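You operate a simulated robot arm through the tools that you are given. There is no shell and no other tool.

The job below is to be done with a simulated robot arm. You get a single attempt, and the scene is never put back.

Task
Stack the carton labelled "bolts" from the top of the blue chest on top of the carton labelled "clips". Then take the white jug and put it on the lower shelf of the grey shelving. Then take the white board on the top of the small grey table and put it away on the end of the short wall bench. Then open the left cabinet door, put the green binder from the top shelf of the grey cabinet on the top of the small grey table and shut the door again. Then take the purple-capped cartridge and leave it on the low shelf of the short island bench. Then take the purple scoop on the short island bench top and put it away on the top of the small steel table. Do these in the order given. Set down upright: white jug.

It is judged by the outcome, as a careful person would: the job done as asked, and still so three seconds after it is handed in. It fails if anything else is knocked over, pushed out of place, dropped, spilled or broken.

Robot
A 7-joint arm with a two-finger parallel gripper on a trunk, on a base that moves. Base frame: it is fixed to the floor where the robot stands at the start and does not move with it; the origin is under the middle of the robot, x ahead of it, y to its left, z up; the surface under the hand at the start is at about z = 920. Readings come in mm, rad, newtons and seconds.
With the tool pointing down near the work surface it reaches from about 200 to 740 mm from the robot's upright axis, wherever it stands. Its first joint turns from -2.897 to 2.897 rad. Places, roughly: brown carton, white carton [500, 0, 1000]; end of the short wall bench [-2200, 2700, 500]; green binder (6x21x26 cm) [-12300, 1700, 1300]; left cabinet door [-12000, 1600, 900]; low shelf of the short island bench [-10400, -2100, 200]; lower shelf of the grey shelving [700, -2200, 500]; purple scoop (10x9x10 cm) [-10200, -2100, 800]; purple-capped cartridge (8x8x18 cm) [-11000, -2000, 900]; top of the small grey table [-12300, 500, 800]; top of the small steel table [-1300, -1000, 800]; white board (17x20x10 cm) [-12300, 400, 800]; white jug (10x16x12 cm) [600, -2000, 1000]. Payload 1.57 kg.
Tool frame: the origin (TCP) lies between the finger pads and is the grasp point; the fingertips stand 30 mm ahead of it; z points along the fingers, y is the line along which they close. Largest opening 110 mm; finger width 24, thickness 12; the body of the gripper, 48 by 112 mm, starts 78 mm behind the TCP.
Orientation is told as [roll, pitch, yaw] about the base's x, y, z axes, in that order, counted from this pose: with the fingers straight down and closing along the base's y, the tool's x points along the base's -x, its y along +y and its z along -z.

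Tools
- The arm moves only by the tool jog_arm. Its arguments are lists of equal length, an entry for each row: "fingers": the gripper command, from -1 (fully open) to 1 (shut), values between in proportion; "offset": the shift along the base's x, y, z in cm, a list of three; "delta_rot": the turn, a rotation vector about the base's x, y, z in rad, a list of three. In form: {"fingers": [fingers, ...], "offset": [[dx, dy, dz], ...], "delta_rot": [[wx, wy, wz], ...]}. A call has 1 to 20 rows; each row shifts and turns the commanded pose from where the row before left it. A row lasts 0.2 s, in which the tool goes at most 50 mm and 0.15 rad; a call with a longer step from one row to the next is refused whole, and so is a gripper value outside its range. Where a pose cannot be reached the arm comes as near as it can. A force on the tool above 40 N (or 10 N above the force at the start of the call, whichever is more), or a blocked arm, ends the call early, and 0.2 s more pass. Each finger travels about 45 mm/s and halts on what it meets, pressing with about 30 N; the grip force reading is that of the motor and also rises with nothing between the fingers. The clock runs only during rows and for 0.2 s after the last one: add rows that do not move to give the fingers time. It gives the time, the measured TCP pose, the force on the tool (base axes), the opening and the grip force at its end, in the units of the frame above (readings bear some noise), with the torque about the TCP (base axes, N m) and any sound that the robot's microphone picked up.
- Cameras (640 x 400 px; columns grow to the right, rows downward): "scene" is now at [15.9, 123.6, 1601.3]; the picture's right is [-0.29, -0.96, 0.00], its down [-0.65, 0.19, -0.73] and it looks along [0.70, -0.21, -0.68] (base axes); focal length 266 px, centre (320, 200). "wrist" rides on the gripper at [70, 16, -141] in the tool frame; the picture's right is [-0.23, 0.97, 0.00], its down [-0.86, -0.20, -0.48] and it looks along [-0.47, -0.11, 0.88] (tool axes); focal length 222 px, centre (320, 200). There is no depth. A picture from a camera that has moved, and an enlarged one, comes with that camera's place and axes in the base frame and with its lens. The place of the scene camera against the robot may be out by one fixed shift of up to 12 mm in any direction.
- get_image(camera): a new picture of that camera. The clock stands still meanwhile.
- move_column(by): slides the trunk up (or, below 0, down) by that many mm; the arm and the scene camera ride with it, the base frame stays. It gives what a move gives, with no picture.
- drive_base(legs): drives the robot by 1 to 6 legs, each [ahead, turn to the left] in mm and rad, along the robot's own axes; the way and the turn of a leg run together, so that a leg with both is an arc; at most 1500 mm and 3.142 rad a leg. The arm and the cameras ride along, it lands a little off, and it stops where it bumps. It gives what a move gives.
- head_to(pan, tilt): turns the head with the scene camera to pan (to the left, within 2.705 rad either way) and tilt (down, from -0.506 to 1.204), counted from straight ahead of the robot. It gives what a move gives.
- inspect(camera, box): a new picture of the part [left, top, right, bottom] of that camera's present view, enlarged. The clock stands still meanwhile.
- sign_off(): hands the job in; it is judged then, once.

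Places have to be worked out from the pictures, the camera data and where the tool is seen. Open the gripper and draw the arm clear of the work before you hand the job in, unless the task says otherwise.

The tools are called as a command line: name --argument value ..., lists and objects as JSON in quotes. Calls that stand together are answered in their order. jog_arm: Moves the arm, as the interface text tells. Its arguments: {"type":"object","properties":{"fingers":{"type":"array","items":{"type":"number"}},"offset":{"type":"array","items":{"type":"array","items":{"type":"number"}}},"delta_rot":{"type":"array","items":{"type":"array","items":{"type":"number"}}}},"required":["fingers","offset","delta_rot"]} The other tools are called the same way: move_column (by) moves the trunk up or down; drive_base (legs) drives the base; head_to (pan, tilt) turns the head that bears the scene camera; get_image (camera) takes a picture; inspect (camera, box) takes an enlarged picture of a part of a camera's view; sign_off () hands the job in.

At the start:

```text
time_s: 0.0
eef_pos: [450.7, -3.5, 1212.4]
ee_rot: [-0.001, 0.001, -0.002]
force: [0.3, -0.1, -0.2]
wrist_torque: [0.01, 0.02, 0.0]
width: 110.3
finger_force: 0.0
trunk travel left (down, up): [-525.0, 65.0]
robot x, y, heading: [-4.4, -2.9, 0.002]
head pan, tilt (commanded): [-0.29, 0.749]
```

scene: 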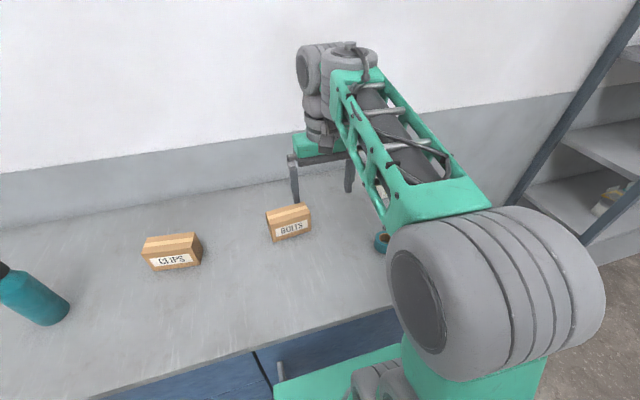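
wrist: 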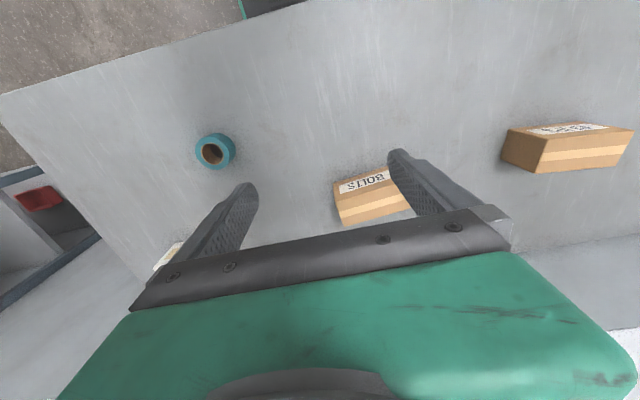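

I'll look closer at the two cartons first to locate them precisely.

inspect --camera "scene" --box '[120, 180, 360, 300]'

inspect --camera "wrist" --box '[300, 80, 640, 280]'

```text
2.67 times, centred on (240, 240) of scene
camera zoom: at [15.9, 123.6, 1601.3], right [-0.29, -0.96, 0.0], down [-0.65, 0.19, -0.73], along [0.7, -0.21, -0.68], focal length 709 px, centre (533, 93)
```

zoom: 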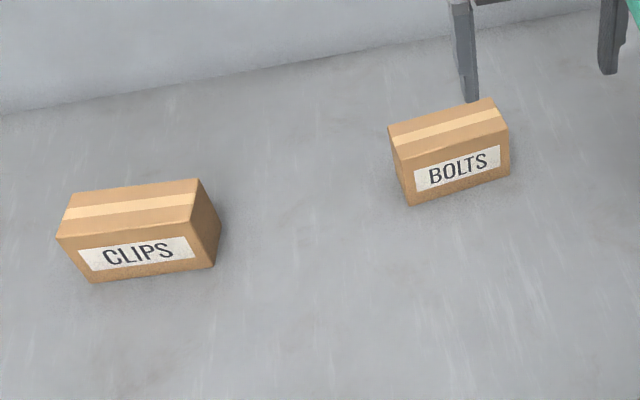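

```text
1.88 times, centred on (470, 180) of wrist
camera zoom: at [380.6, 12.4, 1354.8], right [0.23, 0.97, 0.0], down [0.86, -0.2, 0.48], along [0.47, -0.11, -0.88], focal length 418 px, centre (38, 238)
```

zoom: 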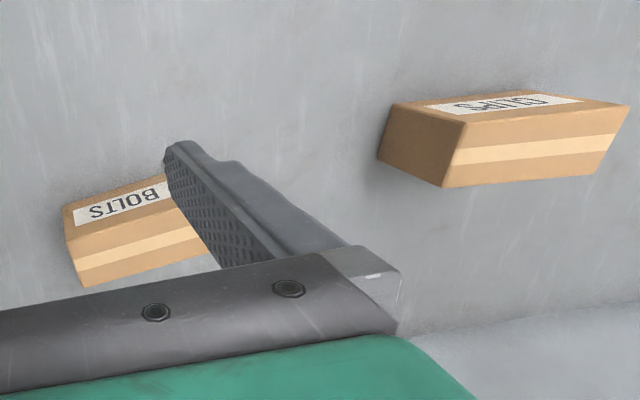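

The bolts carton seems to be about 60×130×80 mm near (605, 62), turned about +0.13 rad; clips is near (580, 405), turned about -0.13 rad. I'll swing the gripper to close across the short side of bolts, staying high, then look again with the wrist camera.

jog_arm --fingers '[-1, -1, -1, -1, -1, -1, -1, -1, -1, -1, -1, -1]' --offset '[[1.3, 0.6, 0], [1.3, 0.6, 0], [1.3, 0.6, 0], [1.3, 0.6, 0], [1.3, 0.6, 0], [1.3, 0.6, 0], [1.3, 0.6, 0], [1.3, 0.6, 0], [1.3, 0.6, 0], [1.3, 0.6, 0], [1.3, 0.6, 0], [1, 0, 0]]' --delta_rot '[[0, 0, -0.12], [0, 0, -0.12], [0, 0, -0.12], [0, 0, -0.12], [0, 0, -0.12], [0, 0, -0.12], [0, 0, -0.12], [0, 0, -0.12], [0, 0, -0.12], [0, 0, -0.12], [0, 0, -0.12], [0, 0, -0.12]]'

get_image --camera "wrist"

get_image --camera "scene"

```text
time_s: 2.6
eef_pos: [603.3, 63.4, 1214.3]
ee_rot: [0.002, 0.0, -1.443]
force: [-0.4, 1.1, 0.4]
wrist_torque: [0.02, -0.02, -0.01]
width: 109.8
finger_force: 0.0
trunk travel left (down, up): [-525.0, 65.0]
robot x, y, heading: [-0.0, -1.1, -0.002]
head pan, tilt (commanded): [-0.29, 0.749]
```

```text
taken
camera wrist: at [609.7, 134.1, 1355.6], right [0.99, -0.1, 0.0], down [-0.09, -0.87, 0.48], along [-0.05, -0.48, -0.88], focal length 222 px, centre (320, 200)
```

wrist: 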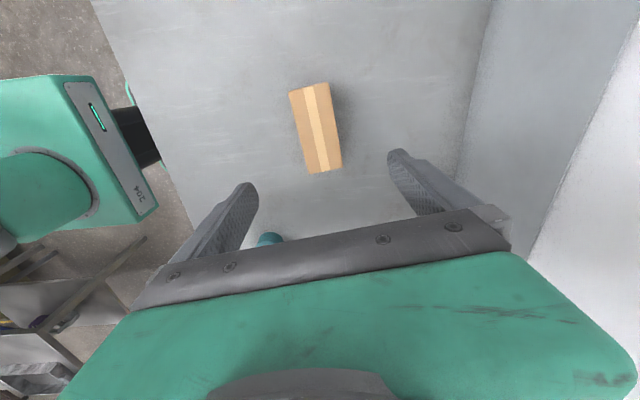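

```text
taken
camera scene: at [16.1, 123.6, 1601.3], right [-0.29, -0.96, 0.0], down [-0.65, 0.19, -0.73], along [0.7, -0.21, -0.68], focal length 266 px, centre (320, 200)
```

scene: 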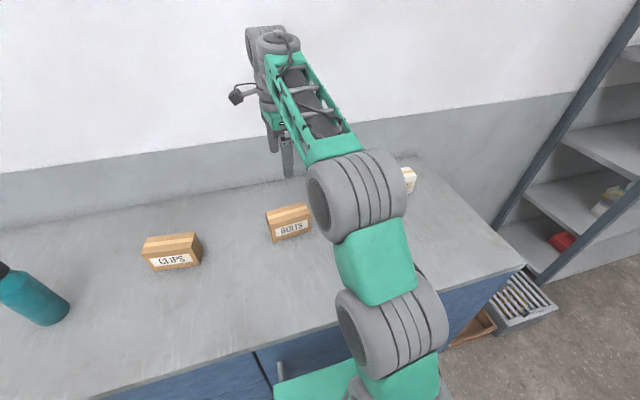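

The gripper is over the bolts carton; I'll zoom in to fix its corner positions from this view.

inspect --camera "wrist" --box '[240, 60, 400, 200]'

```text
2.86 times, centred on (320, 130) of wrist
camera zoom: at [609.7, 134.1, 1355.6], right [0.99, -0.1, 0.0], down [-0.09, -0.87, 0.48], along [-0.05, -0.48, -0.88], focal length 635 px, centre (320, 400)
```

zoom: 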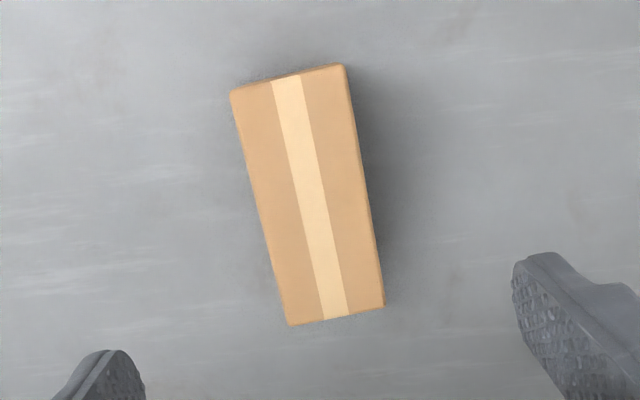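

Carton centre comes out at about (599, 60), turned 0.107 rad, 58 mm wide. I'll align, descend to z≈968 and close on it.

jog_arm --fingers '[-1, -1, -1, -1, -1, -1, -1, -1, -1, -1, 1, 1, 1, 1, 1]' --offset '[[-0.45, -0.35, 0], [0, 0, -3], [0, 0, -3], [0, 0, -3], [0, 0, -3], [0, 0, -3], [0, 0, -3], [0, 0, -3], [0, 0, -3.6], [0, 0, 0], [0, 0, 0], [0, 0, 0], [0, 0, 0], [0, 0, 0], [0, 0, 0]]' --delta_rot '[[0, 0, -0.021], [0, 0, 0], [0, 0, 0], [0, 0, 0], [0, 0, 0], [0, 0, 0], [0, 0, 0], [0, 0, 0], [0, 0, 0], [0, 0, 0], [0, 0, 0], [0, 0, 0], [0, 0, 0], [0, 0, 0], [0, 0, 0]]'

get_image --camera "wrist"

```text
time_s: 5.8
eef_pos: [599.2, 58.8, 970.6]
ee_rot: [0.0, 0.001, -1.463]
force: [0.3, 0.5, -0.5]
wrist_torque: [0.02, 0.06, -0.01]
width: 60.0
finger_force: 30.1
trunk travel left (down, up): [-525.0, 65.0]
robot x, y, heading: [0.2, 1.0, 0.001]
head pan, tilt (commanded): [-0.29, 0.749]
```

```text
taken
camera wrist: at [606.7, 129.4, 1111.6], right [0.99, -0.12, 0.0], down [-0.11, -0.87, 0.48], along [-0.06, -0.47, -0.88], focal length 222 px, centre (320, 200)
```

wrist: 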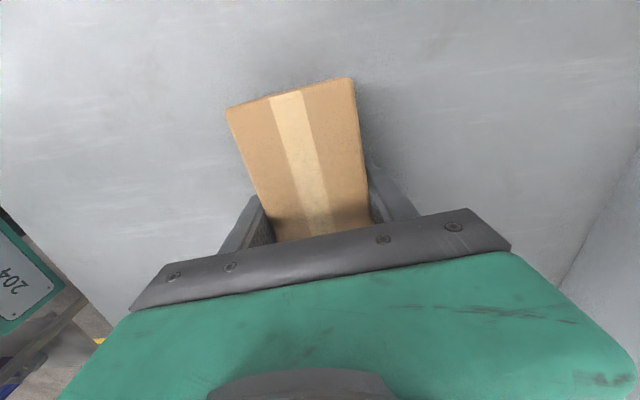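

Gripped at 60 mm width. I'll lift it 160 mm and carry it toward the clips carton, stopping short so the wrist camera can see clips.

jog_arm --fingers '[1, 1, 1, 1, 1, 1, 1, 1, 1, 1, 1, 1, 1, 1]' --offset '[[0, 0, 2], [0, 0, 3.5], [0, 0, 3.5], [0, 0, 3.5], [0, 0, 3.5], [0, 2.5, 0], [0, 2.5, 0], [0, 2.5, 0], [0, 2.5, 0], [0, 2.5, 0], [0, 2.5, 0], [0, 2.5, 0], [0, 2.5, 0], [0, 0, 0]]' --delta_rot '[[0, 0, 0], [0, 0, 0], [0, 0, 0], [0, 0, 0], [0, 0, 0], [0, 0, -0.03], [0, 0, -0.03], [0, 0, -0.03], [0, 0, -0.03], [0, 0, -0.03], [0, 0, -0.03], [0, 0, -0.03], [0, 0, -0.02], [0, 0, 0]]'

get_image --camera "wrist"

get_image --camera "scene"

```text
time_s: 8.8
eef_pos: [600.6, 261.2, 1127.3]
ee_rot: [0.0, -0.001, -1.694]
force: [0.4, 0.2, -2.9]
wrist_torque: [-0.01, -0.01, 0.02]
width: 59.5
finger_force: 30.0
trunk travel left (down, up): [-525.0, 65.0]
robot x, y, heading: [1.6, 2.1, 0.006]
head pan, tilt (commanded): [-0.29, 0.749]
```

```text
taken
camera wrist: at [624.9, 328.1, 1269.1], right [0.94, -0.34, 0.0], down [-0.3, -0.82, 0.48], along [-0.16, -0.45, -0.88], focal length 222 px, centre (320, 200)
```

wrist: 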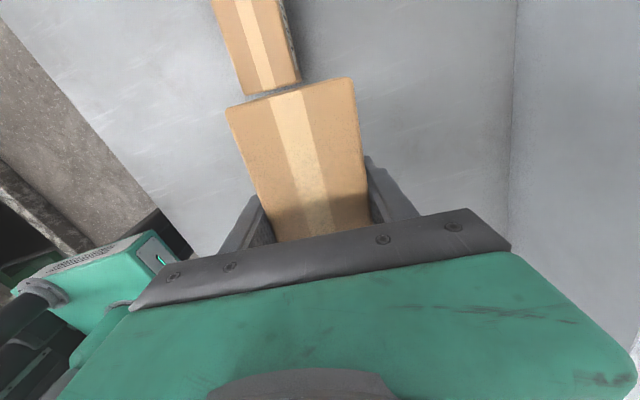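

```text
taken
camera scene: at [16.2, 123.9, 1601.3], right [-0.29, -0.96, 0.0], down [-0.65, 0.19, -0.73], along [0.7, -0.21, -0.68], focal length 266 px, centre (320, 200)
```

scene: 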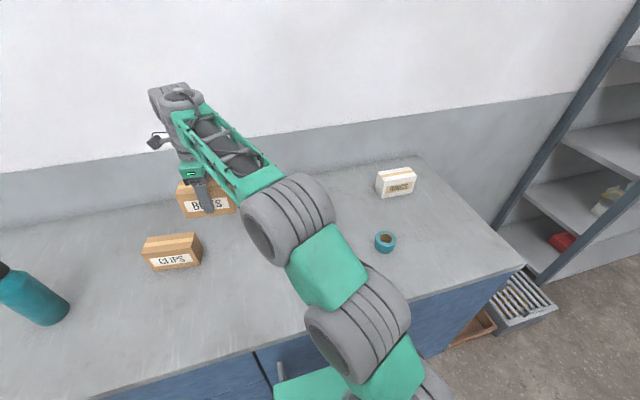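

The carton is secure. I'll zoom on clips in the wrist view to measure its near end and direction.

inspect --camera "wrist" --box '[192, 0, 352, 100]'

```text
4.00 times, centred on (272, 50) of wrist
camera zoom: at [624.9, 328.1, 1269.1], right [0.94, -0.34, 0.0], down [-0.3, -0.82, 0.48], along [-0.16, -0.45, -0.88], focal length 888 px, centre (512, 800)
```

zoom: 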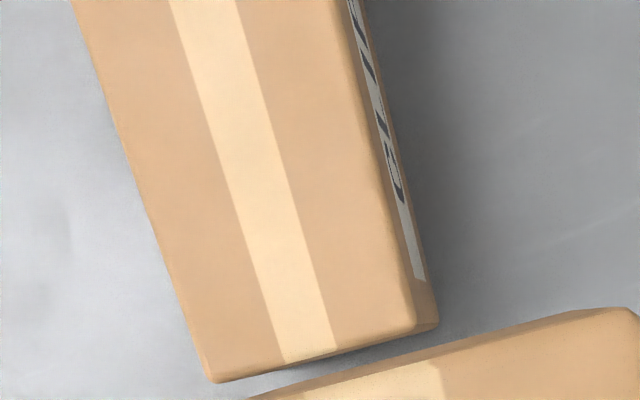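

Clips' top centre works out to about (578, 402), turned -0.14 rad. I'll carry bolts over it and come down to just above its top, then check the view.

jog_arm --fingers '[1, 1, 1, 1, 1, 1, 1, 1, 1, 1, 1]' --offset '[[-0.38, 2.35, 0], [-0.38, 2.35, 0], [-0.38, 2.35, 0], [-0.38, 2.35, 0], [-0.38, 2.35, 0], [-0.36, 2.33, 0], [0, 0, 0], [0, 0, -2], [0, 0, -2], [0, 0, -2], [0, 0, 0]]' --delta_rot '[[0, 0, -0.017], [0, 0, 0], [0, 0, 0], [0, 0, 0], [0, 0, 0], [0, 0, 0], [0, 0, 0], [0, 0, 0], [0, 0, 0], [0, 0, 0], [0, 0, 0]]'

get_image --camera "wrist"

inspect --camera "scene" --box '[80, 160, 280, 290]'

```text
time_s: 11.2
eef_pos: [567.2, 392.0, 1062.3]
ee_rot: [0.0, -0.001, -1.708]
force: [0.3, -0.2, -2.4]
wrist_torque: [-0.03, -0.01, 0.01]
width: 59.8
finger_force: 30.1
out of reach, approached as far as the arm can: row 6
trunk travel left (down, up): [-525.0, 65.0]
robot x, y, heading: [-0.8, 0.2, 0.003]
head pan, tilt (commanded): [-0.29, 0.749]
```

```text
taken
camera wrist: at [592.6, 457.7, 1204.6], right [0.93, -0.36, 0.0], down [-0.32, -0.82, 0.48], along [-0.17, -0.45, -0.88], focal length 222 px, centre (320, 200)
```

wrist: 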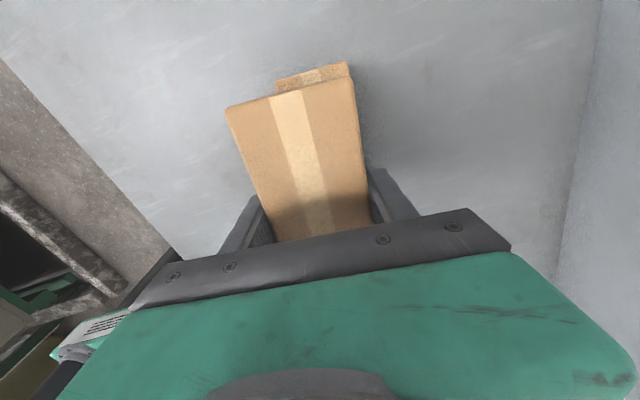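

```text
3.08 times, centred on (180, 225) of scene
camera zoom: at [16.2, 123.9, 1601.3], right [-0.29, -0.96, 0.0], down [-0.65, 0.19, -0.73], along [0.7, -0.21, -0.68], focal length 818 px, centre (751, 123)
```

zoom: 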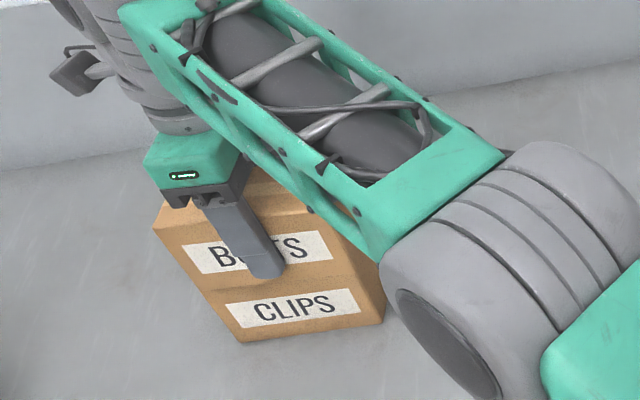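

The arm hit its reach limit high up, leaving TCP at (567, 392), about 15 mm short. Now that it's lower I'll try the remaining shift of (+11, +10) mm.

jog_arm --fingers '[1, 1, 1]' --offset '[[0.55, 0.5, 0], [0.55, 0.5, 0], [0, 0, 0]]' --delta_rot '[[0, 0, 0], [0, 0, 0], [0, 0, 0]]'

inspect --camera "wrist" --box '[200, 40, 400, 165]'

inspect --camera "scene" --box '[80, 160, 280, 290]'

```text
time_s: 12.0
eef_pos: [577.4, 402.1, 1062.0]
ee_rot: [0.0, 0.0, -1.708]
force: [-0.3, 0.2, -4.3]
wrist_torque: [-0.03, 0.02, 0.0]
width: 59.7
finger_force: 29.8
trunk travel left (down, up): [-525.0, 65.0]
robot x, y, heading: [0.7, -0.3, -0.001]
head pan, tilt (commanded): [-0.29, 0.749]
```

```text
3.20 times, centred on (300, 102) of wrist
camera zoom: at [603.2, 468.4, 1204.2], right [0.93, -0.36, 0.0], down [-0.32, -0.82, 0.48], along [-0.17, -0.45, -0.88], focal length 711 px, centre (384, 512)
```

zoom: 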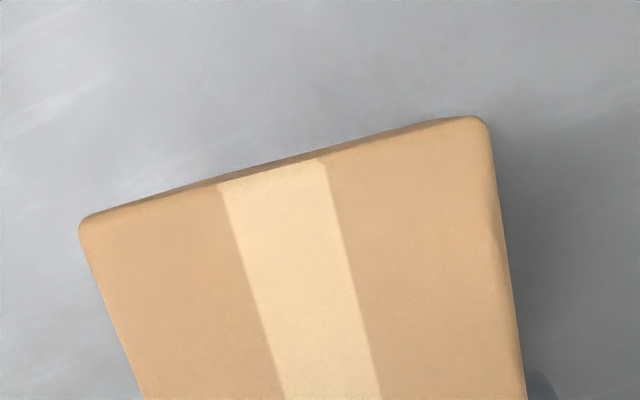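

```text
3.08 times, centred on (180, 225) of scene
camera zoom: at [16.2, 123.9, 1601.3], right [-0.29, -0.96, 0.0], down [-0.65, 0.19, -0.73], along [0.7, -0.21, -0.68], focal length 818 px, centre (751, 123)
```

zoom: 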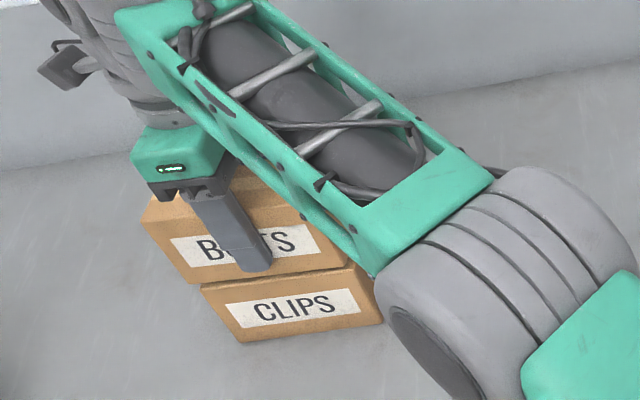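

TCP is now at (577, 402), where I want it. I'll zoom closer on the gap between the cartons to check alignment.

inspect --camera "scene" --box '[120, 215, 210, 275]'

```text
6.67 times, centred on (165, 245) of scene
camera zoom: at [16.2, 123.9, 1601.3], right [-0.29, -0.96, 0.0], down [-0.65, 0.19, -0.73], along [0.7, -0.21, -0.68], focal length 1772 px, centre (1353, -100)
```

zoom: 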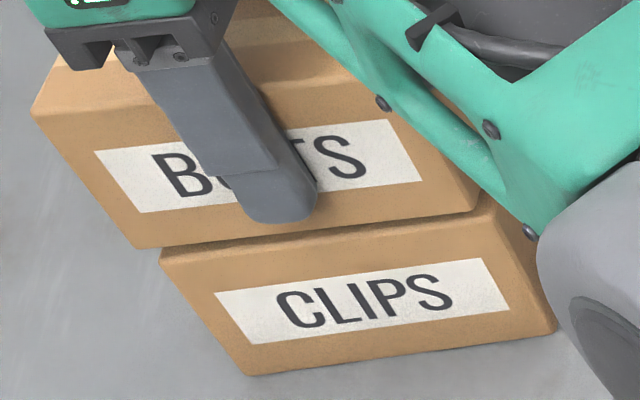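

Bolts appears about 5 mm too far left and maybe 3 mm too near relative to clips. I'll nudge (+3, -5) mm and lower gently, watching the force.

jog_arm --fingers '[1, 1, 1, 1, 1, 1, 1]' --offset '[[0.3, -0.5, 0], [0, 0, 0], [0, 0, -0.2], [0, 0, -0.2], [0, 0, -0.2], [0, 0, -0.2], [0, 0, 0]]' --delta_rot '[[0, 0, 0], [0, 0, 0], [0, 0, 0], [0, 0, 0], [0, 0, 0], [0, 0, 0], [0, 0, 0]]'

inspect --camera "scene" --box '[120, 215, 210, 275]'

```text
time_s: 13.6
eef_pos: [580.9, 396.5, 1055.4]
ee_rot: [0.004, 0.003, -1.711]
force: [0.8, -1.1, 5.5]
wrist_torque: [-0.52, 0.27, 0.05]
width: 60.1
finger_force: 29.9
trunk travel left (down, up): [-525.0, 65.0]
robot x, y, heading: [0.9, -0.6, 0.0]
head pan, tilt (commanded): [-0.29, 0.749]
```

```text
6.67 times, centred on (165, 245) of scene
camera zoom: at [15.7, 123.4, 1601.5], right [-0.29, -0.96, 0.0], down [-0.65, 0.19, -0.73], along [0.7, -0.21, -0.68], focal length 1772 px, centre (1353, -100)
```

zoom: 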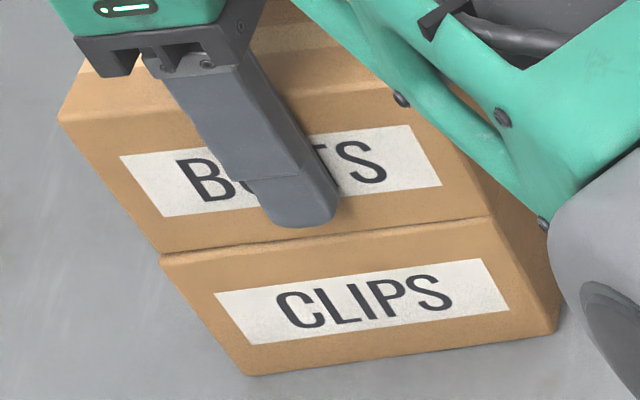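

Contact made at z≈1055 and the cartons are well aligned. I'll open the fingers, then lift straight up.

jog_arm --fingers '[0.3, -0.2, -1, -1, -1, -1, -1, -1, -1, -1]' --offset '[[0, 0, 0], [0, 0, 0], [0, 0, 0], [0, 0, 0], [0, 0, 0], [0, 0, 3], [0, 0, 3], [-1, -1, 3], [-1, -1, 3], [-1, -1, 0]]' --delta_rot '[[0, 0, 0], [0, 0, 0], [0, 0, 0], [0, 0, 0], [0, 0, 0], [0, 0, 0], [0, 0, 0], [0, 0, 0], [0, 0, 0], [0, 0, 0]]'

inspect --camera "scene" --box '[80, 160, 280, 290]'

get_image --camera "wrist"

```text
time_s: 15.8
eef_pos: [556.9, 371.3, 1170.9]
ee_rot: [0.002, 0.001, -1.709]
force: [-0.4, -1.2, -0.4]
wrist_torque: [0.04, -0.03, -0.01]
width: 110.2
finger_force: 0.1
out of reach, approached as far as the arm can: row 7, 10
trunk travel left (down, up): [-525.0, 65.0]
robot x, y, heading: [-2.3, 4.2, 0.002]
head pan, tilt (commanded): [-0.29, 0.749]
```

```text
3.08 times, centred on (180, 225) of scene
camera zoom: at [13.9, 122.0, 1601.5], right [-0.29, -0.96, 0.0], down [-0.65, 0.2, -0.73], along [0.7, -0.21, -0.68], focal length 818 px, centre (751, 123)
```

zoom: 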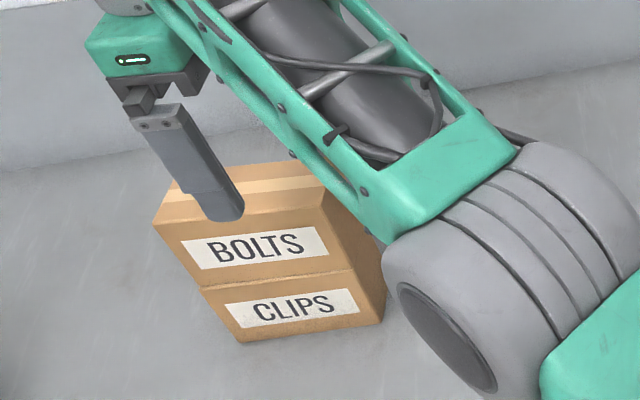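

```text
taken
camera wrist: at [582.2, 437.8, 1311.6], right [0.93, -0.36, 0.0], down [-0.32, -0.82, 0.48], along [-0.17, -0.45, -0.88], focal length 222 px, centre (320, 200)
```

wrist: 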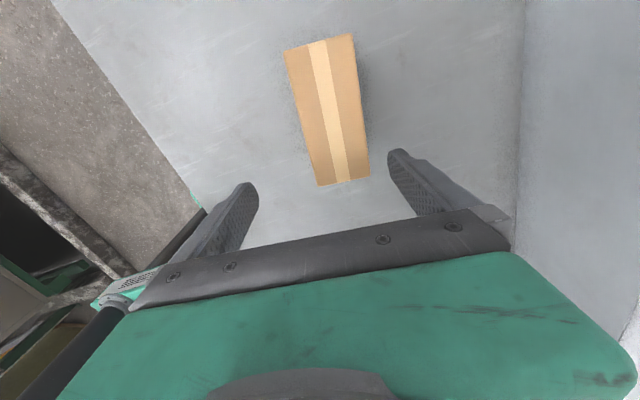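

The stack looks square and steady. I'll retract the arm to a compact, high pose in front of the robot and look to the right at the shelving.

jog_arm --fingers '[-1, -1, -1, -1, -1, -1, -1, -1, -1, -1, -1, -1, -1]' --offset '[[-2, -2, 0.5], [-2, -3.5, 1], [-2, -3.5, 1], [-2, -3.5, 1], [-2, -3.5, 1], [-2, -3.5, 1], [-2, -3.5, 1], [-2, -3.5, 1], [-2, -3.5, 0], [-2, -3.5, 0], [-1, -3, 0], [0, 0, 0], [0, 0, 0]]' --delta_rot '[[0, 0, 0.1], [0, 0, 0.14], [0, 0, 0.14], [0, 0, 0.14], [0, 0, 0.14], [0, 0, 0.14], [0, 0, 0.14], [0, 0, 0.14], [0, 0, 0.14], [0, 0, 0.14], [0, 0, 0.14], [0, 0, 0.14], [0, 0, 0.07]]'

head_to --pan -1.3 --tilt 0.5

get_image --camera "scene"

```text
time_s: 18.6
eef_pos: [337.9, -1.4, 1238.7]
ee_rot: [-0.001, 0.0, 0.001]
force: [-0.7, 0.6, 0.2]
wrist_torque: [-0.02, -0.02, 0.02]
width: 110.0
finger_force: 0.1
trunk travel left (down, up): [-525.0, 65.0]
robot x, y, heading: [2.4, -1.1, -0.002]
head pan, tilt (commanded): [-0.29, 0.749]
```

```text
time_s: 19.9
eef_pos: [338.2, -2.6, 1238.2]
ee_rot: [0.001, -0.001, 0.0]
force: [0.5, 0.3, 0.4]
wrist_torque: [0.0, 0.0, 0.03]
width: 110.0
finger_force: 0.2
trunk travel left (down, up): [-525.0, 65.0]
robot x, y, heading: [-0.6, 2.1, 0.002]
head pan, tilt (commanded): [-1.3, 0.499]
```

```text
taken
camera scene: at [-39.3, 59.6, 1623.1], right [-0.96, -0.27, 0.0], down [-0.13, 0.46, -0.88], along [0.24, -0.85, -0.48], focal length 266 px, centre (320, 200)
```

scene: 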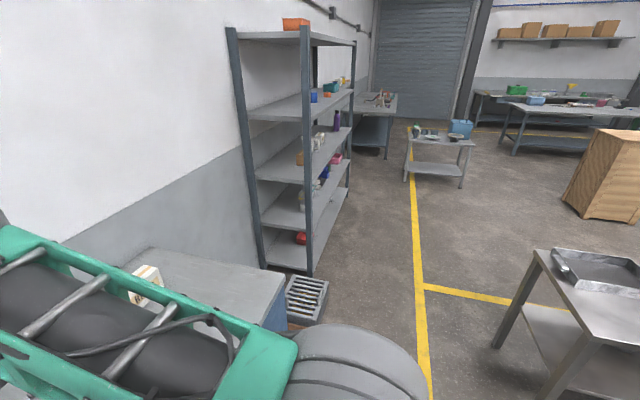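

The shelving is to the right; the jug should be on its middle shelf. Zooming in on the shelving to identify the levels and contents.

inspect --camera "scene" --box '[220, 70, 380, 280]'

inspect --camera "scene" --box '[280, 90, 360, 250]'

head_to --pan -2.2 --tilt 0.5

get_image --camera "scene"

```text
1.90 times, centred on (300, 175) of scene
camera zoom: at [-39.3, 59.6, 1623.1], right [-0.96, -0.27, 0.0], down [-0.13, 0.46, -0.88], along [0.24, -0.85, -0.48], focal length 506 px, centre (358, 248)
```

zoom: 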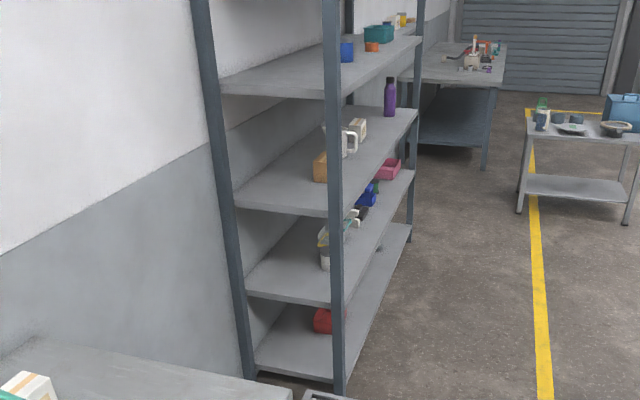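

```text
2.50 times, centred on (320, 170) of scene
camera zoom: at [-39.3, 59.6, 1623.1], right [-0.96, -0.27, 0.0], down [-0.13, 0.46, -0.88], along [0.24, -0.85, -0.48], focal length 664 px, centre (320, 275)
```

zoom: 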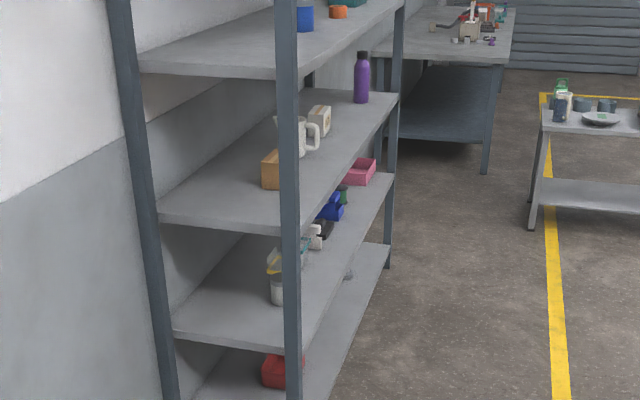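

```text
time_s: 21.1
eef_pos: [337.3, -1.8, 1237.6]
ee_rot: [0.001, 0.0, -0.001]
force: [0.2, 0.0, 0.9]
wrist_torque: [0.0, -0.02, 0.0]
width: 110.0
finger_force: 0.0
trunk travel left (down, up): [-525.0, 65.0]
robot x, y, heading: [-1.7, 2.4, -0.001]
head pan, tilt (commanded): [-2.201, 0.499]
```

```text
taken
camera scene: at [-117.2, 73.7, 1623.1], right [-0.81, 0.59, 0.0], down [0.28, 0.39, -0.88], along [-0.52, -0.71, -0.48], focal length 266 px, centre (320, 200)
```

scene: 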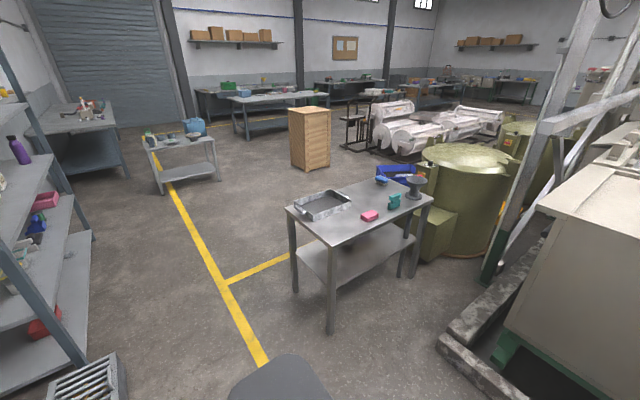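

The jug stands on the middle shelf with its handle toward the front. The aisle between the shelving (front at x≈470) and the steel table (edge at x≈-840) is clear along x≈-250, so I'll back off the bench, turn right and drive down to y≈-2000, then face the shelving.

drive_base --legs '[[-260, 0], [0, -1.571], [1000, 0]]'

head_to --pan 0.4 --tilt 0.5

get_image --camera "scene"

```text
time_s: 31.7
eef_pos: [-328.1, -1359.2, 1238.5]
ee_rot: [0.001, 0.0, -1.625]
force: [-0.5, -0.5, -0.3]
wrist_torque: [-0.01, -0.01, -0.02]
width: 109.9
finger_force: 0.0
trunk travel left (down, up): [-525.0, 65.0]
robot x, y, heading: [-307.3, -1024.6, -1.624]
head pan, tilt (commanded): [-2.201, 0.499]
```

```text
time_s: 34.1
eef_pos: [-328.8, -1359.1, 1238.2]
ee_rot: [0.0, 0.002, -1.624]
force: [0.0, -0.4, 0.6]
wrist_torque: [0.04, 0.0, 0.0]
width: 110.1
finger_force: 0.0
trunk travel left (down, up): [-525.0, 65.0]
robot x, y, heading: [-301.7, -1022.1, -1.622]
head pan, tilt (commanded): [0.4, 0.499]
```

```text
taken
camera scene: at [-122.8, -1063.7, 1623.1], right [-0.94, -0.34, 0.0], down [-0.16, 0.45, -0.88], along [0.3, -0.83, -0.48], focal length 266 px, centre (320, 200)
```

scene: 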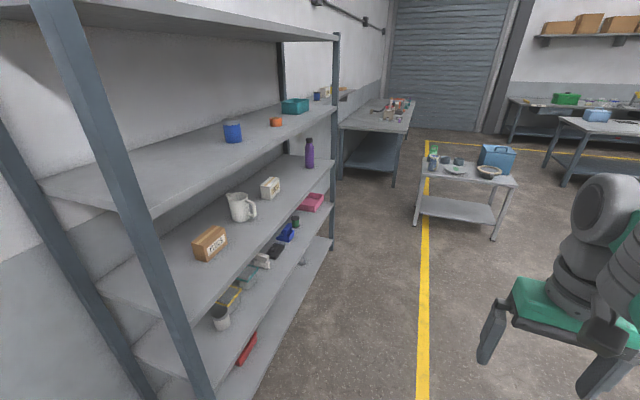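

Landed at about (-304, -1023), heading -1.622. The jug is now well visible on the middle shelf with its handle facing the front/right; I'll zoom in.

inspect --camera "scene" --box '[170, 160, 330, 260]'

inspect --camera "scene" --box '[40, 200, 360, 400]'

```text
4.00 times, centred on (250, 210) of scene
camera zoom: at [-122.8, -1063.7, 1623.1], right [-0.94, -0.34, 0.0], down [-0.16, 0.45, -0.88], along [0.3, -0.83, -0.48], focal length 1063 px, centre (600, 160)
```

zoom: 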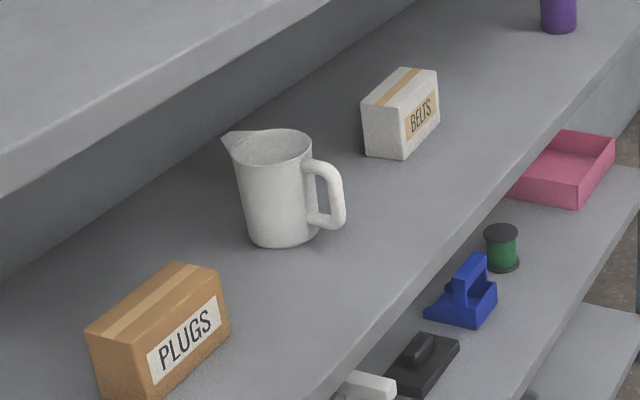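

```text
2.00 times, centred on (200, 300) of scene
camera zoom: at [-122.8, -1063.7, 1623.1], right [-0.94, -0.34, 0.0], down [-0.16, 0.45, -0.88], along [0.3, -0.83, -0.48], focal length 532 px, centre (560, 0)
```

zoom: 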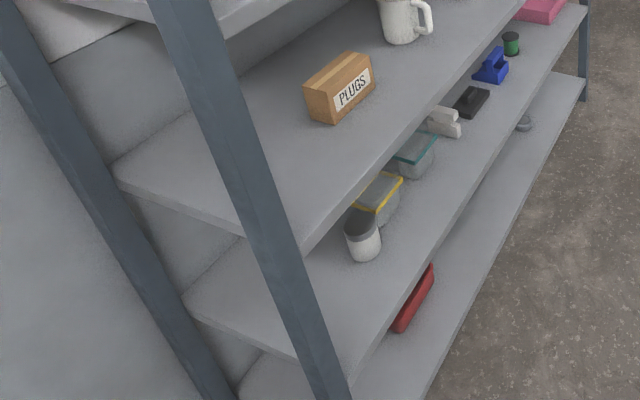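

The handle points out toward the front (-x); the body is about 95 mm wide, which fits the 110 mm opening. I'll drive on to y≈-1985, face the shelving, and look from there.

drive_base --legs '[[965, 0], [0, 1.622], [150, 0]]'

head_to --pan -0.1 --tilt 0.6

get_image --camera "scene"

get_image --camera "wrist"

```text
time_s: 44.0
eef_pos: [125.8, -2025.9, 1238.0]
ee_rot: [0.0, 0.001, -0.036]
force: [0.7, 0.4, 0.2]
wrist_torque: [0.0, -0.01, 0.0]
width: 110.1
finger_force: 0.1
trunk travel left (down, up): [-525.0, 65.0]
robot x, y, heading: [-211.8, -2010.8, -0.034]
head pan, tilt (commanded): [0.4, 0.499]
```

```text
time_s: 44.9
eef_pos: [124.1, -2025.3, 1237.6]
ee_rot: [0.002, 0.001, -0.037]
force: [0.1, 0.0, -0.9]
wrist_torque: [0.02, -0.02, 0.0]
width: 109.9
finger_force: 0.1
trunk travel left (down, up): [-525.0, 65.0]
robot x, y, heading: [-213.4, -2010.8, -0.036]
head pan, tilt (commanded): [-0.099, 0.6]
```

```text
taken
camera scene: at [-182.6, -1873.3, 1614.0], right [-0.14, -0.99, 0.0], down [-0.56, 0.08, -0.83], along [0.82, -0.11, -0.56], focal length 266 px, centre (320, 200)
```

scene: 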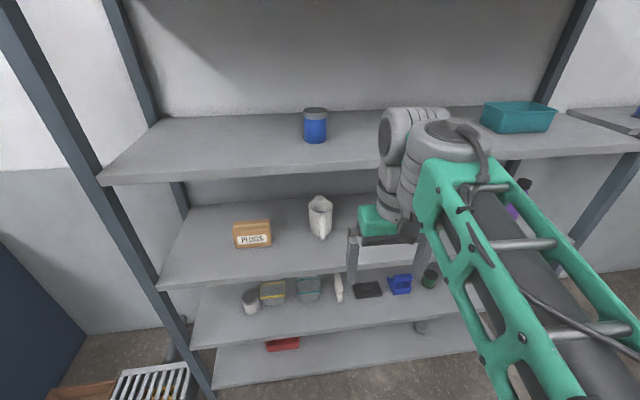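

```text
taken
camera wrist: at [55.6, -2007.3, 1379.2], right [0.26, 0.96, 0.0], down [0.85, -0.23, 0.48], along [0.46, -0.13, -0.88], focal length 222 px, centre (320, 200)
```

wrist: 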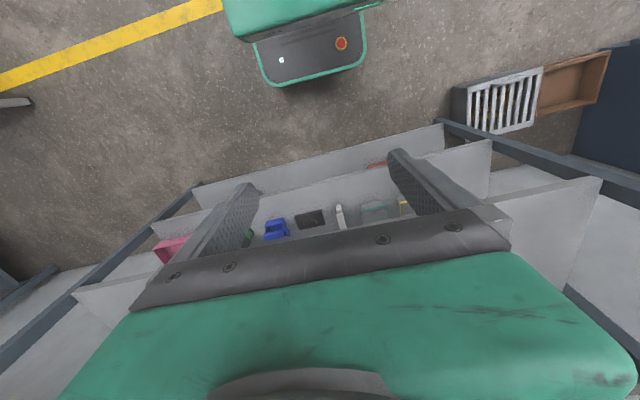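

Robot is at (-213, -2011), heading -0.036. The jug is nearly dead ahead with its handle facing us; zoom for measurement.

inspect --camera "scene" --box '[220, 160, 380, 260]'

inspect --camera "scene" --box '[100, 160, 360, 400]'

```text
4.00 times, centred on (300, 210) of scene
camera zoom: at [-182.6, -1873.3, 1614.0], right [-0.14, -0.99, 0.0], down [-0.56, 0.08, -0.83], along [0.82, -0.11, -0.56], focal length 1063 px, centre (400, 160)
```

zoom: 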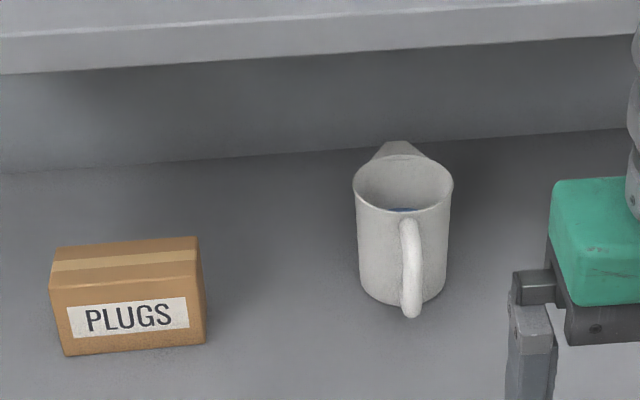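

```text
1.67 times, centred on (230, 280) of scene
camera zoom: at [-182.6, -1873.3, 1614.0], right [-0.14, -0.99, 0.0], down [-0.56, 0.08, -0.83], along [0.82, -0.11, -0.56], focal length 443 px, centre (470, 67)
```

zoom: 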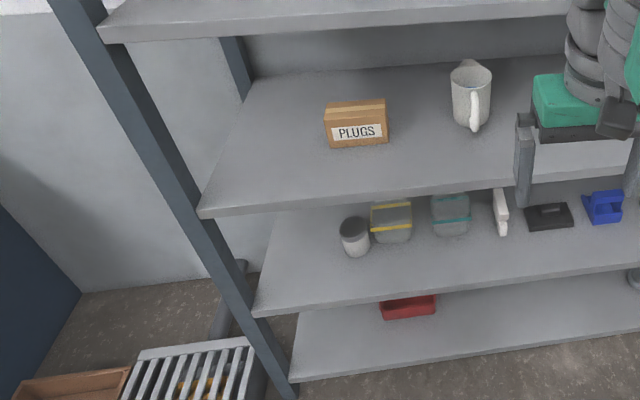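

The jug contains blue liquid, so I must keep it level and move smoothly. I estimate the jug axis at about (635, -1987), its shelf at z≈890, the rim at ≈1012, the shelf above at ≈1272 and the shelf front edge at x≈440. I'll lower the trunk so the arm can enter level, and tilt the gripper to about 50° below horizontal.

move_column --by -280

jog_arm --fingers '[-1, -1, -1, -1, -1, -1, -1, -1]' --offset '[[0, 0, 1], [0, 0, 1], [0, 0, 1], [0, 0, 1], [0, 0, 1], [0, 0, 1], [0, 0, 0], [0, 0, 0]]' --delta_rot '[[-0.005, -0.116, 0], [-0.005, -0.116, 0], [-0.005, -0.116, 0], [-0.005, -0.116, 0], [-0.005, -0.116, 0], [0, -0.118, 0], [0, 0, 0], [0, 0, 0]]'

head_to --pan 0.0 --tilt 0.45

get_image --camera "scene"

get_image --camera "wrist"

```text
time_s: 47.8
eef_pos: [125.1, -2025.3, 958.2]
ee_rot: [0.0, 0.001, -0.036]
force: [1.1, -0.1, -0.1]
wrist_torque: [0.01, 0.04, 0.01]
width: 110.1
finger_force: 0.0
trunk travel left (down, up): [-245.0, 345.0]
robot x, y, heading: [-215.1, -2010.5, -0.031]
head pan, tilt (commanded): [-0.099, 0.6]
```

```text
time_s: 48.8
eef_pos: [149.3, -2029.2, 932.0]
ee_rot: [-0.02, -0.245, -0.041]
force: [0.1, 0.7, -0.3]
wrist_torque: [0.0, 0.01, -0.01]
width: 109.9
finger_force: 0.0
trunk travel left (down, up): [-245.0, 345.0]
robot x, y, heading: [-215.6, -2010.5, -0.039]
head pan, tilt (commanded): [-0.099, 0.6]
stopped in row 5: the arm was blocked; the commanded pose is now the measured one
```

```text
time_s: 49.5
eef_pos: [148.3, -2028.2, 934.9]
ee_rot: [-0.019, -0.248, -0.046]
force: [-0.4, 0.3, -0.2]
wrist_torque: [0.0, 0.02, 0.03]
width: 109.7
finger_force: 0.0
trunk travel left (down, up): [-245.0, 345.0]
robot x, y, heading: [-210.9, -2008.8, -0.037]
head pan, tilt (commanded): [0.0, 0.45]
```

```text
taken
camera scene: at [-178.3, -1864.8, 1347.3], right [-0.04, -1.0, 0.0], down [-0.44, 0.02, -0.9], along [0.9, -0.03, -0.44], focal length 266 px, centre (320, 200)
```

scene: 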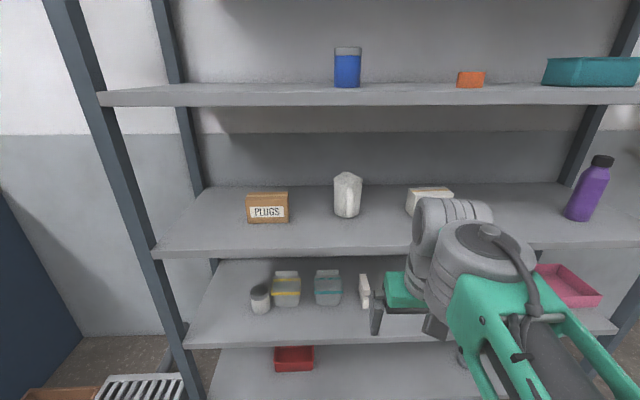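

```text
taken
camera wrist: at [47.5, -2005.4, 1053.7], right [0.27, 0.96, 0.04], down [0.7, -0.22, 0.68], along [0.66, -0.15, -0.73], focal length 222 px, centre (320, 200)
```

wrist: 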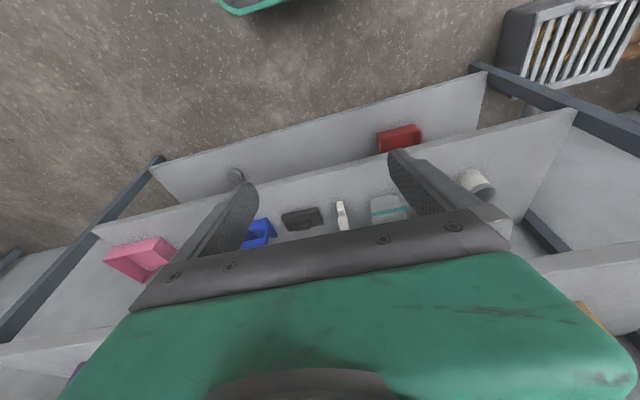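

The arm was blocked while tilting because the wrist swung back toward its own body. I'll extend the TCP forward (still outside the shelf) while tilting further.

jog_arm --fingers '[-1, -1, -1, -1, -1, -1, -1, -1]' --offset '[[3, 0, 1], [3, 0, 1], [3, 0.5, 1.5], [3, 0.5, 1.5], [3, 0.5, 1], [2, 0.5, 0.5], [2, 0.5, 0], [0, 0, 0]]' --delta_rot '[[0, 0, 0], [0, 0, 0], [0, -0.05, 0], [0, -0.09, 0], [0, -0.1, 0], [0, -0.1, 0], [0, -0.1, 0], [0, 0, 0]]'

get_image --camera "scene"

get_image --camera "wrist"

```text
time_s: 51.3
eef_pos: [337.0, -2004.6, 999.5]
ee_rot: [0.004, -0.692, -0.054]
force: [0.1, -0.1, -0.3]
wrist_torque: [0.0, -0.02, -0.03]
width: 110.1
finger_force: 0.1
trunk travel left (down, up): [-245.0, 345.0]
robot x, y, heading: [-214.7, -2006.8, -0.035]
head pan, tilt (commanded): [0.0, 0.45]
```

```text
taken
camera scene: at [-178.3, -1864.8, 1347.6], right [-0.04, -1.0, 0.0], down [-0.43, 0.02, -0.9], along [0.9, -0.03, -0.44], focal length 266 px, centre (320, 200)
```

scene: 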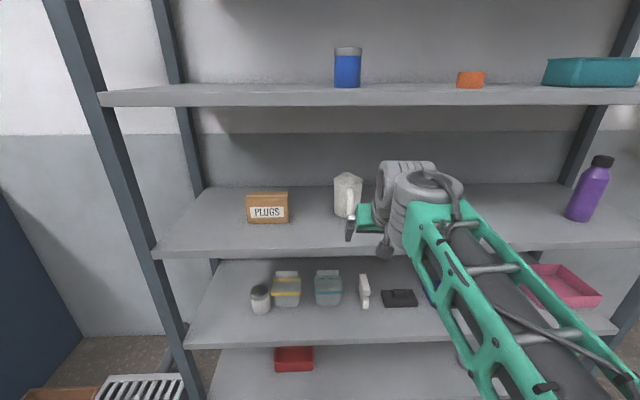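

```text
taken
camera wrist: at [194.3, -1980.6, 1064.8], right [0.22, 0.96, 0.15], down [0.34, -0.22, 0.91], along [0.91, -0.15, -0.38], focal length 222 px, centre (320, 200)
```

wrist: 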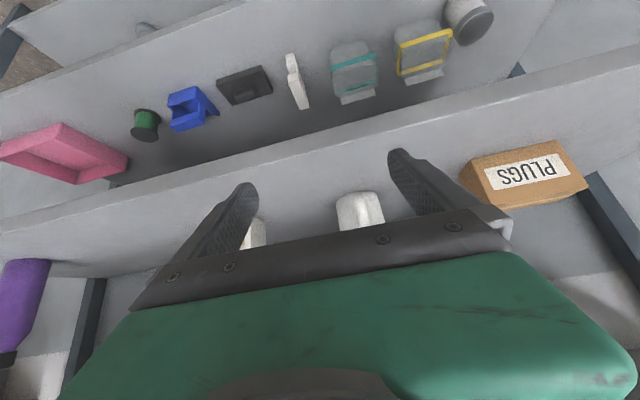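

Tilt is now about 50° with the arm low and clear. Zooming the wrist and scene views to fix the jug's lateral position.

inspect --camera "wrist" --box '[280, 160, 440, 260]'

inspect --camera "scene" --box '[300, 150, 420, 240]'

```text
4.00 times, centred on (360, 210) of wrist
camera zoom: at [194.3, -1980.6, 1064.8], right [0.22, 0.96, 0.15], down [0.34, -0.22, 0.91], along [0.91, -0.15, -0.38], focal length 888 px, centre (160, 160)
```

zoom: 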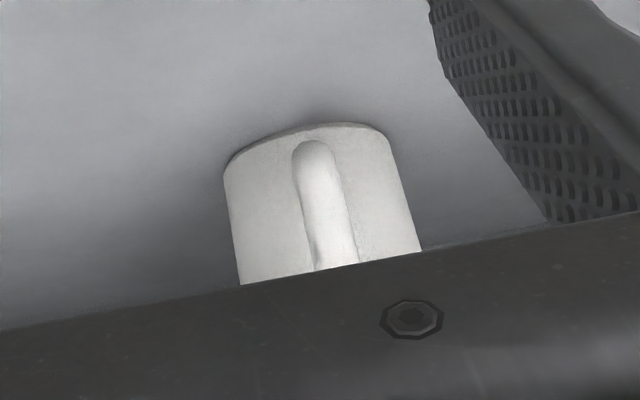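

```text
4.44 times, centred on (360, 195) of scene
camera zoom: at [-178.3, -1864.8, 1347.6], right [-0.04, -1.0, 0.0], down [-0.43, 0.02, -0.9], along [0.9, -0.03, -0.44], focal length 1181 px, centre (142, 222)
```

zoom: 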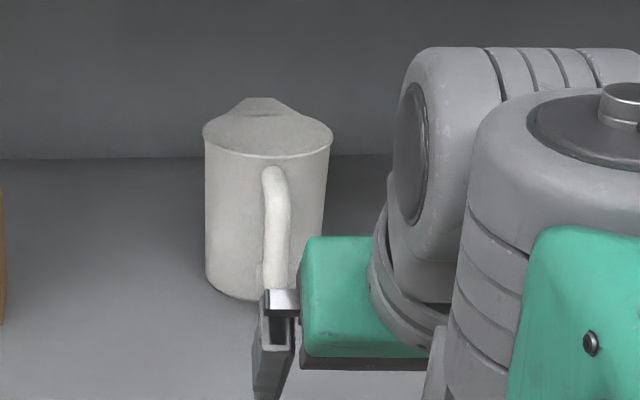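

The jug axis is at about y≈-1982, x≈600–640. I'll straighten the heading and creep forward 100 mm (TCP stays in front of the jug), then remeasure.

drive_base --legs '[[0, 0.035], [100, 0]]'

inspect --camera "wrist" --box '[240, 120, 480, 270]'

inspect --camera "scene" --box '[260, 120, 440, 260]'

```text
time_s: 52.8
eef_pos: [436.1, -1985.3, 999.9]
ee_rot: [0.004, -0.691, -0.018]
force: [1.1, -0.2, 0.7]
wrist_torque: [-0.02, -0.01, -0.06]
width: 110.2
finger_force: 0.2
trunk travel left (down, up): [-245.0, 345.0]
robot x, y, heading: [-114.6, -2011.7, -0.001]
head pan, tilt (commanded): [0.0, 0.45]
```

```text
2.67 times, centred on (360, 195) of wrist
camera zoom: at [292.4, -1966.3, 1065.0], right [0.19, 0.97, 0.15], down [0.35, -0.21, 0.91], along [0.92, -0.12, -0.38], focal length 592 px, centre (213, 213)
```

zoom: 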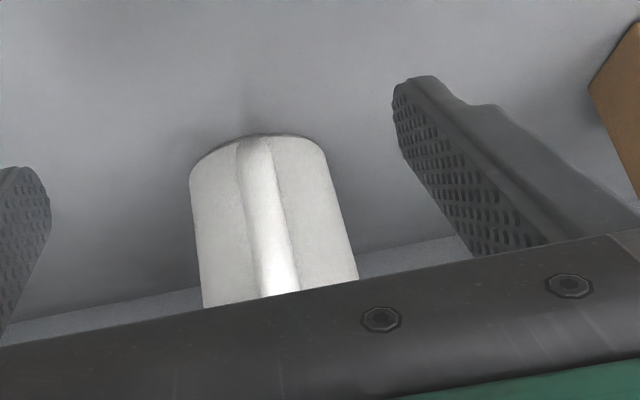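

```text
2.86 times, centred on (350, 190) of scene
camera zoom: at [-84.3, -1863.7, 1347.6], right [0.0, -1.0, 0.0], down [-0.44, 0.0, -0.9], along [0.9, 0.0, -0.44], focal length 759 px, centre (234, 229)
```

zoom: 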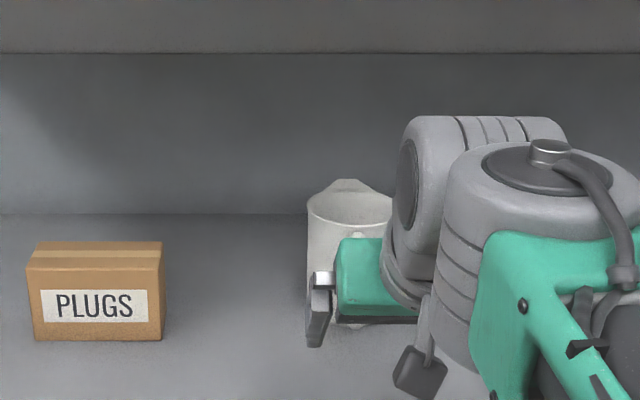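

Triangulating from two wrist views: jug axis ≈ (617, -1981), shelf z≈911, rim ≈1030. TCP height 1000 is a good grip height. I'll creep the base forward another 60 mm so the final reach is comfortable.

drive_base --legs '[[60, 0]]'

inspect --camera "wrist" --box '[160, 100, 480, 300]'

inspect --camera "scene" --box '[260, 120, 440, 260]'

```text
time_s: 53.8
eef_pos: [496.8, -1985.1, 999.7]
ee_rot: [0.004, -0.689, -0.02]
force: [-0.4, 0.0, 0.8]
wrist_torque: [0.0, 0.02, 0.0]
width: 109.6
finger_force: 0.2
trunk travel left (down, up): [-245.0, 345.0]
robot x, y, heading: [-56.0, -2011.0, -0.004]
head pan, tilt (commanded): [0.0, 0.45]
```

```text
2.00 times, centred on (320, 200) of wrist
camera zoom: at [352.4, -1967.0, 1064.9], right [0.19, 0.97, 0.15], down [0.35, -0.21, 0.91], along [0.92, -0.12, -0.38], focal length 444 px, centre (320, 200)
```

zoom: 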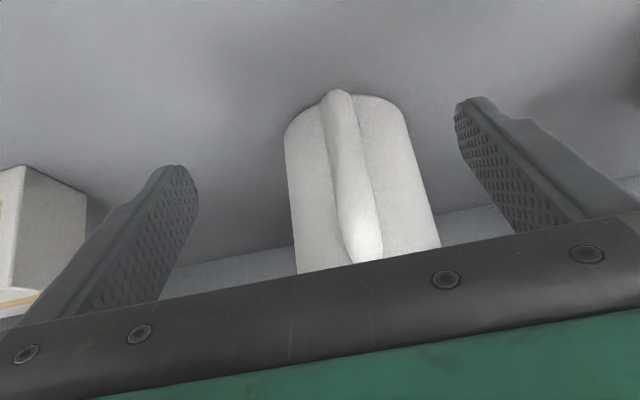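

```text
2.86 times, centred on (350, 190) of scene
camera zoom: at [-24.1, -1863.8, 1347.6], right [0.0, -1.0, 0.0], down [-0.44, 0.0, -0.9], along [0.9, 0.0, -0.44], focal length 759 px, centre (234, 229)
```

zoom: 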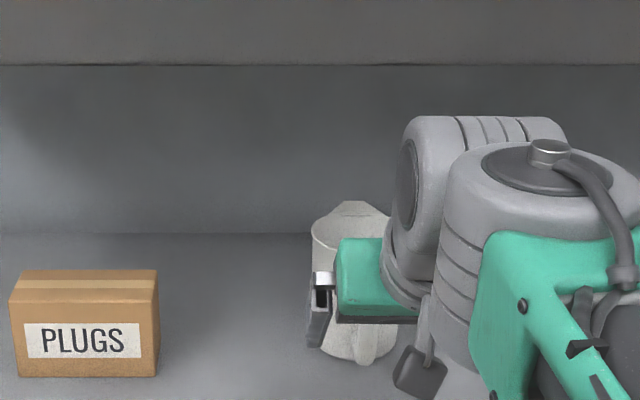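

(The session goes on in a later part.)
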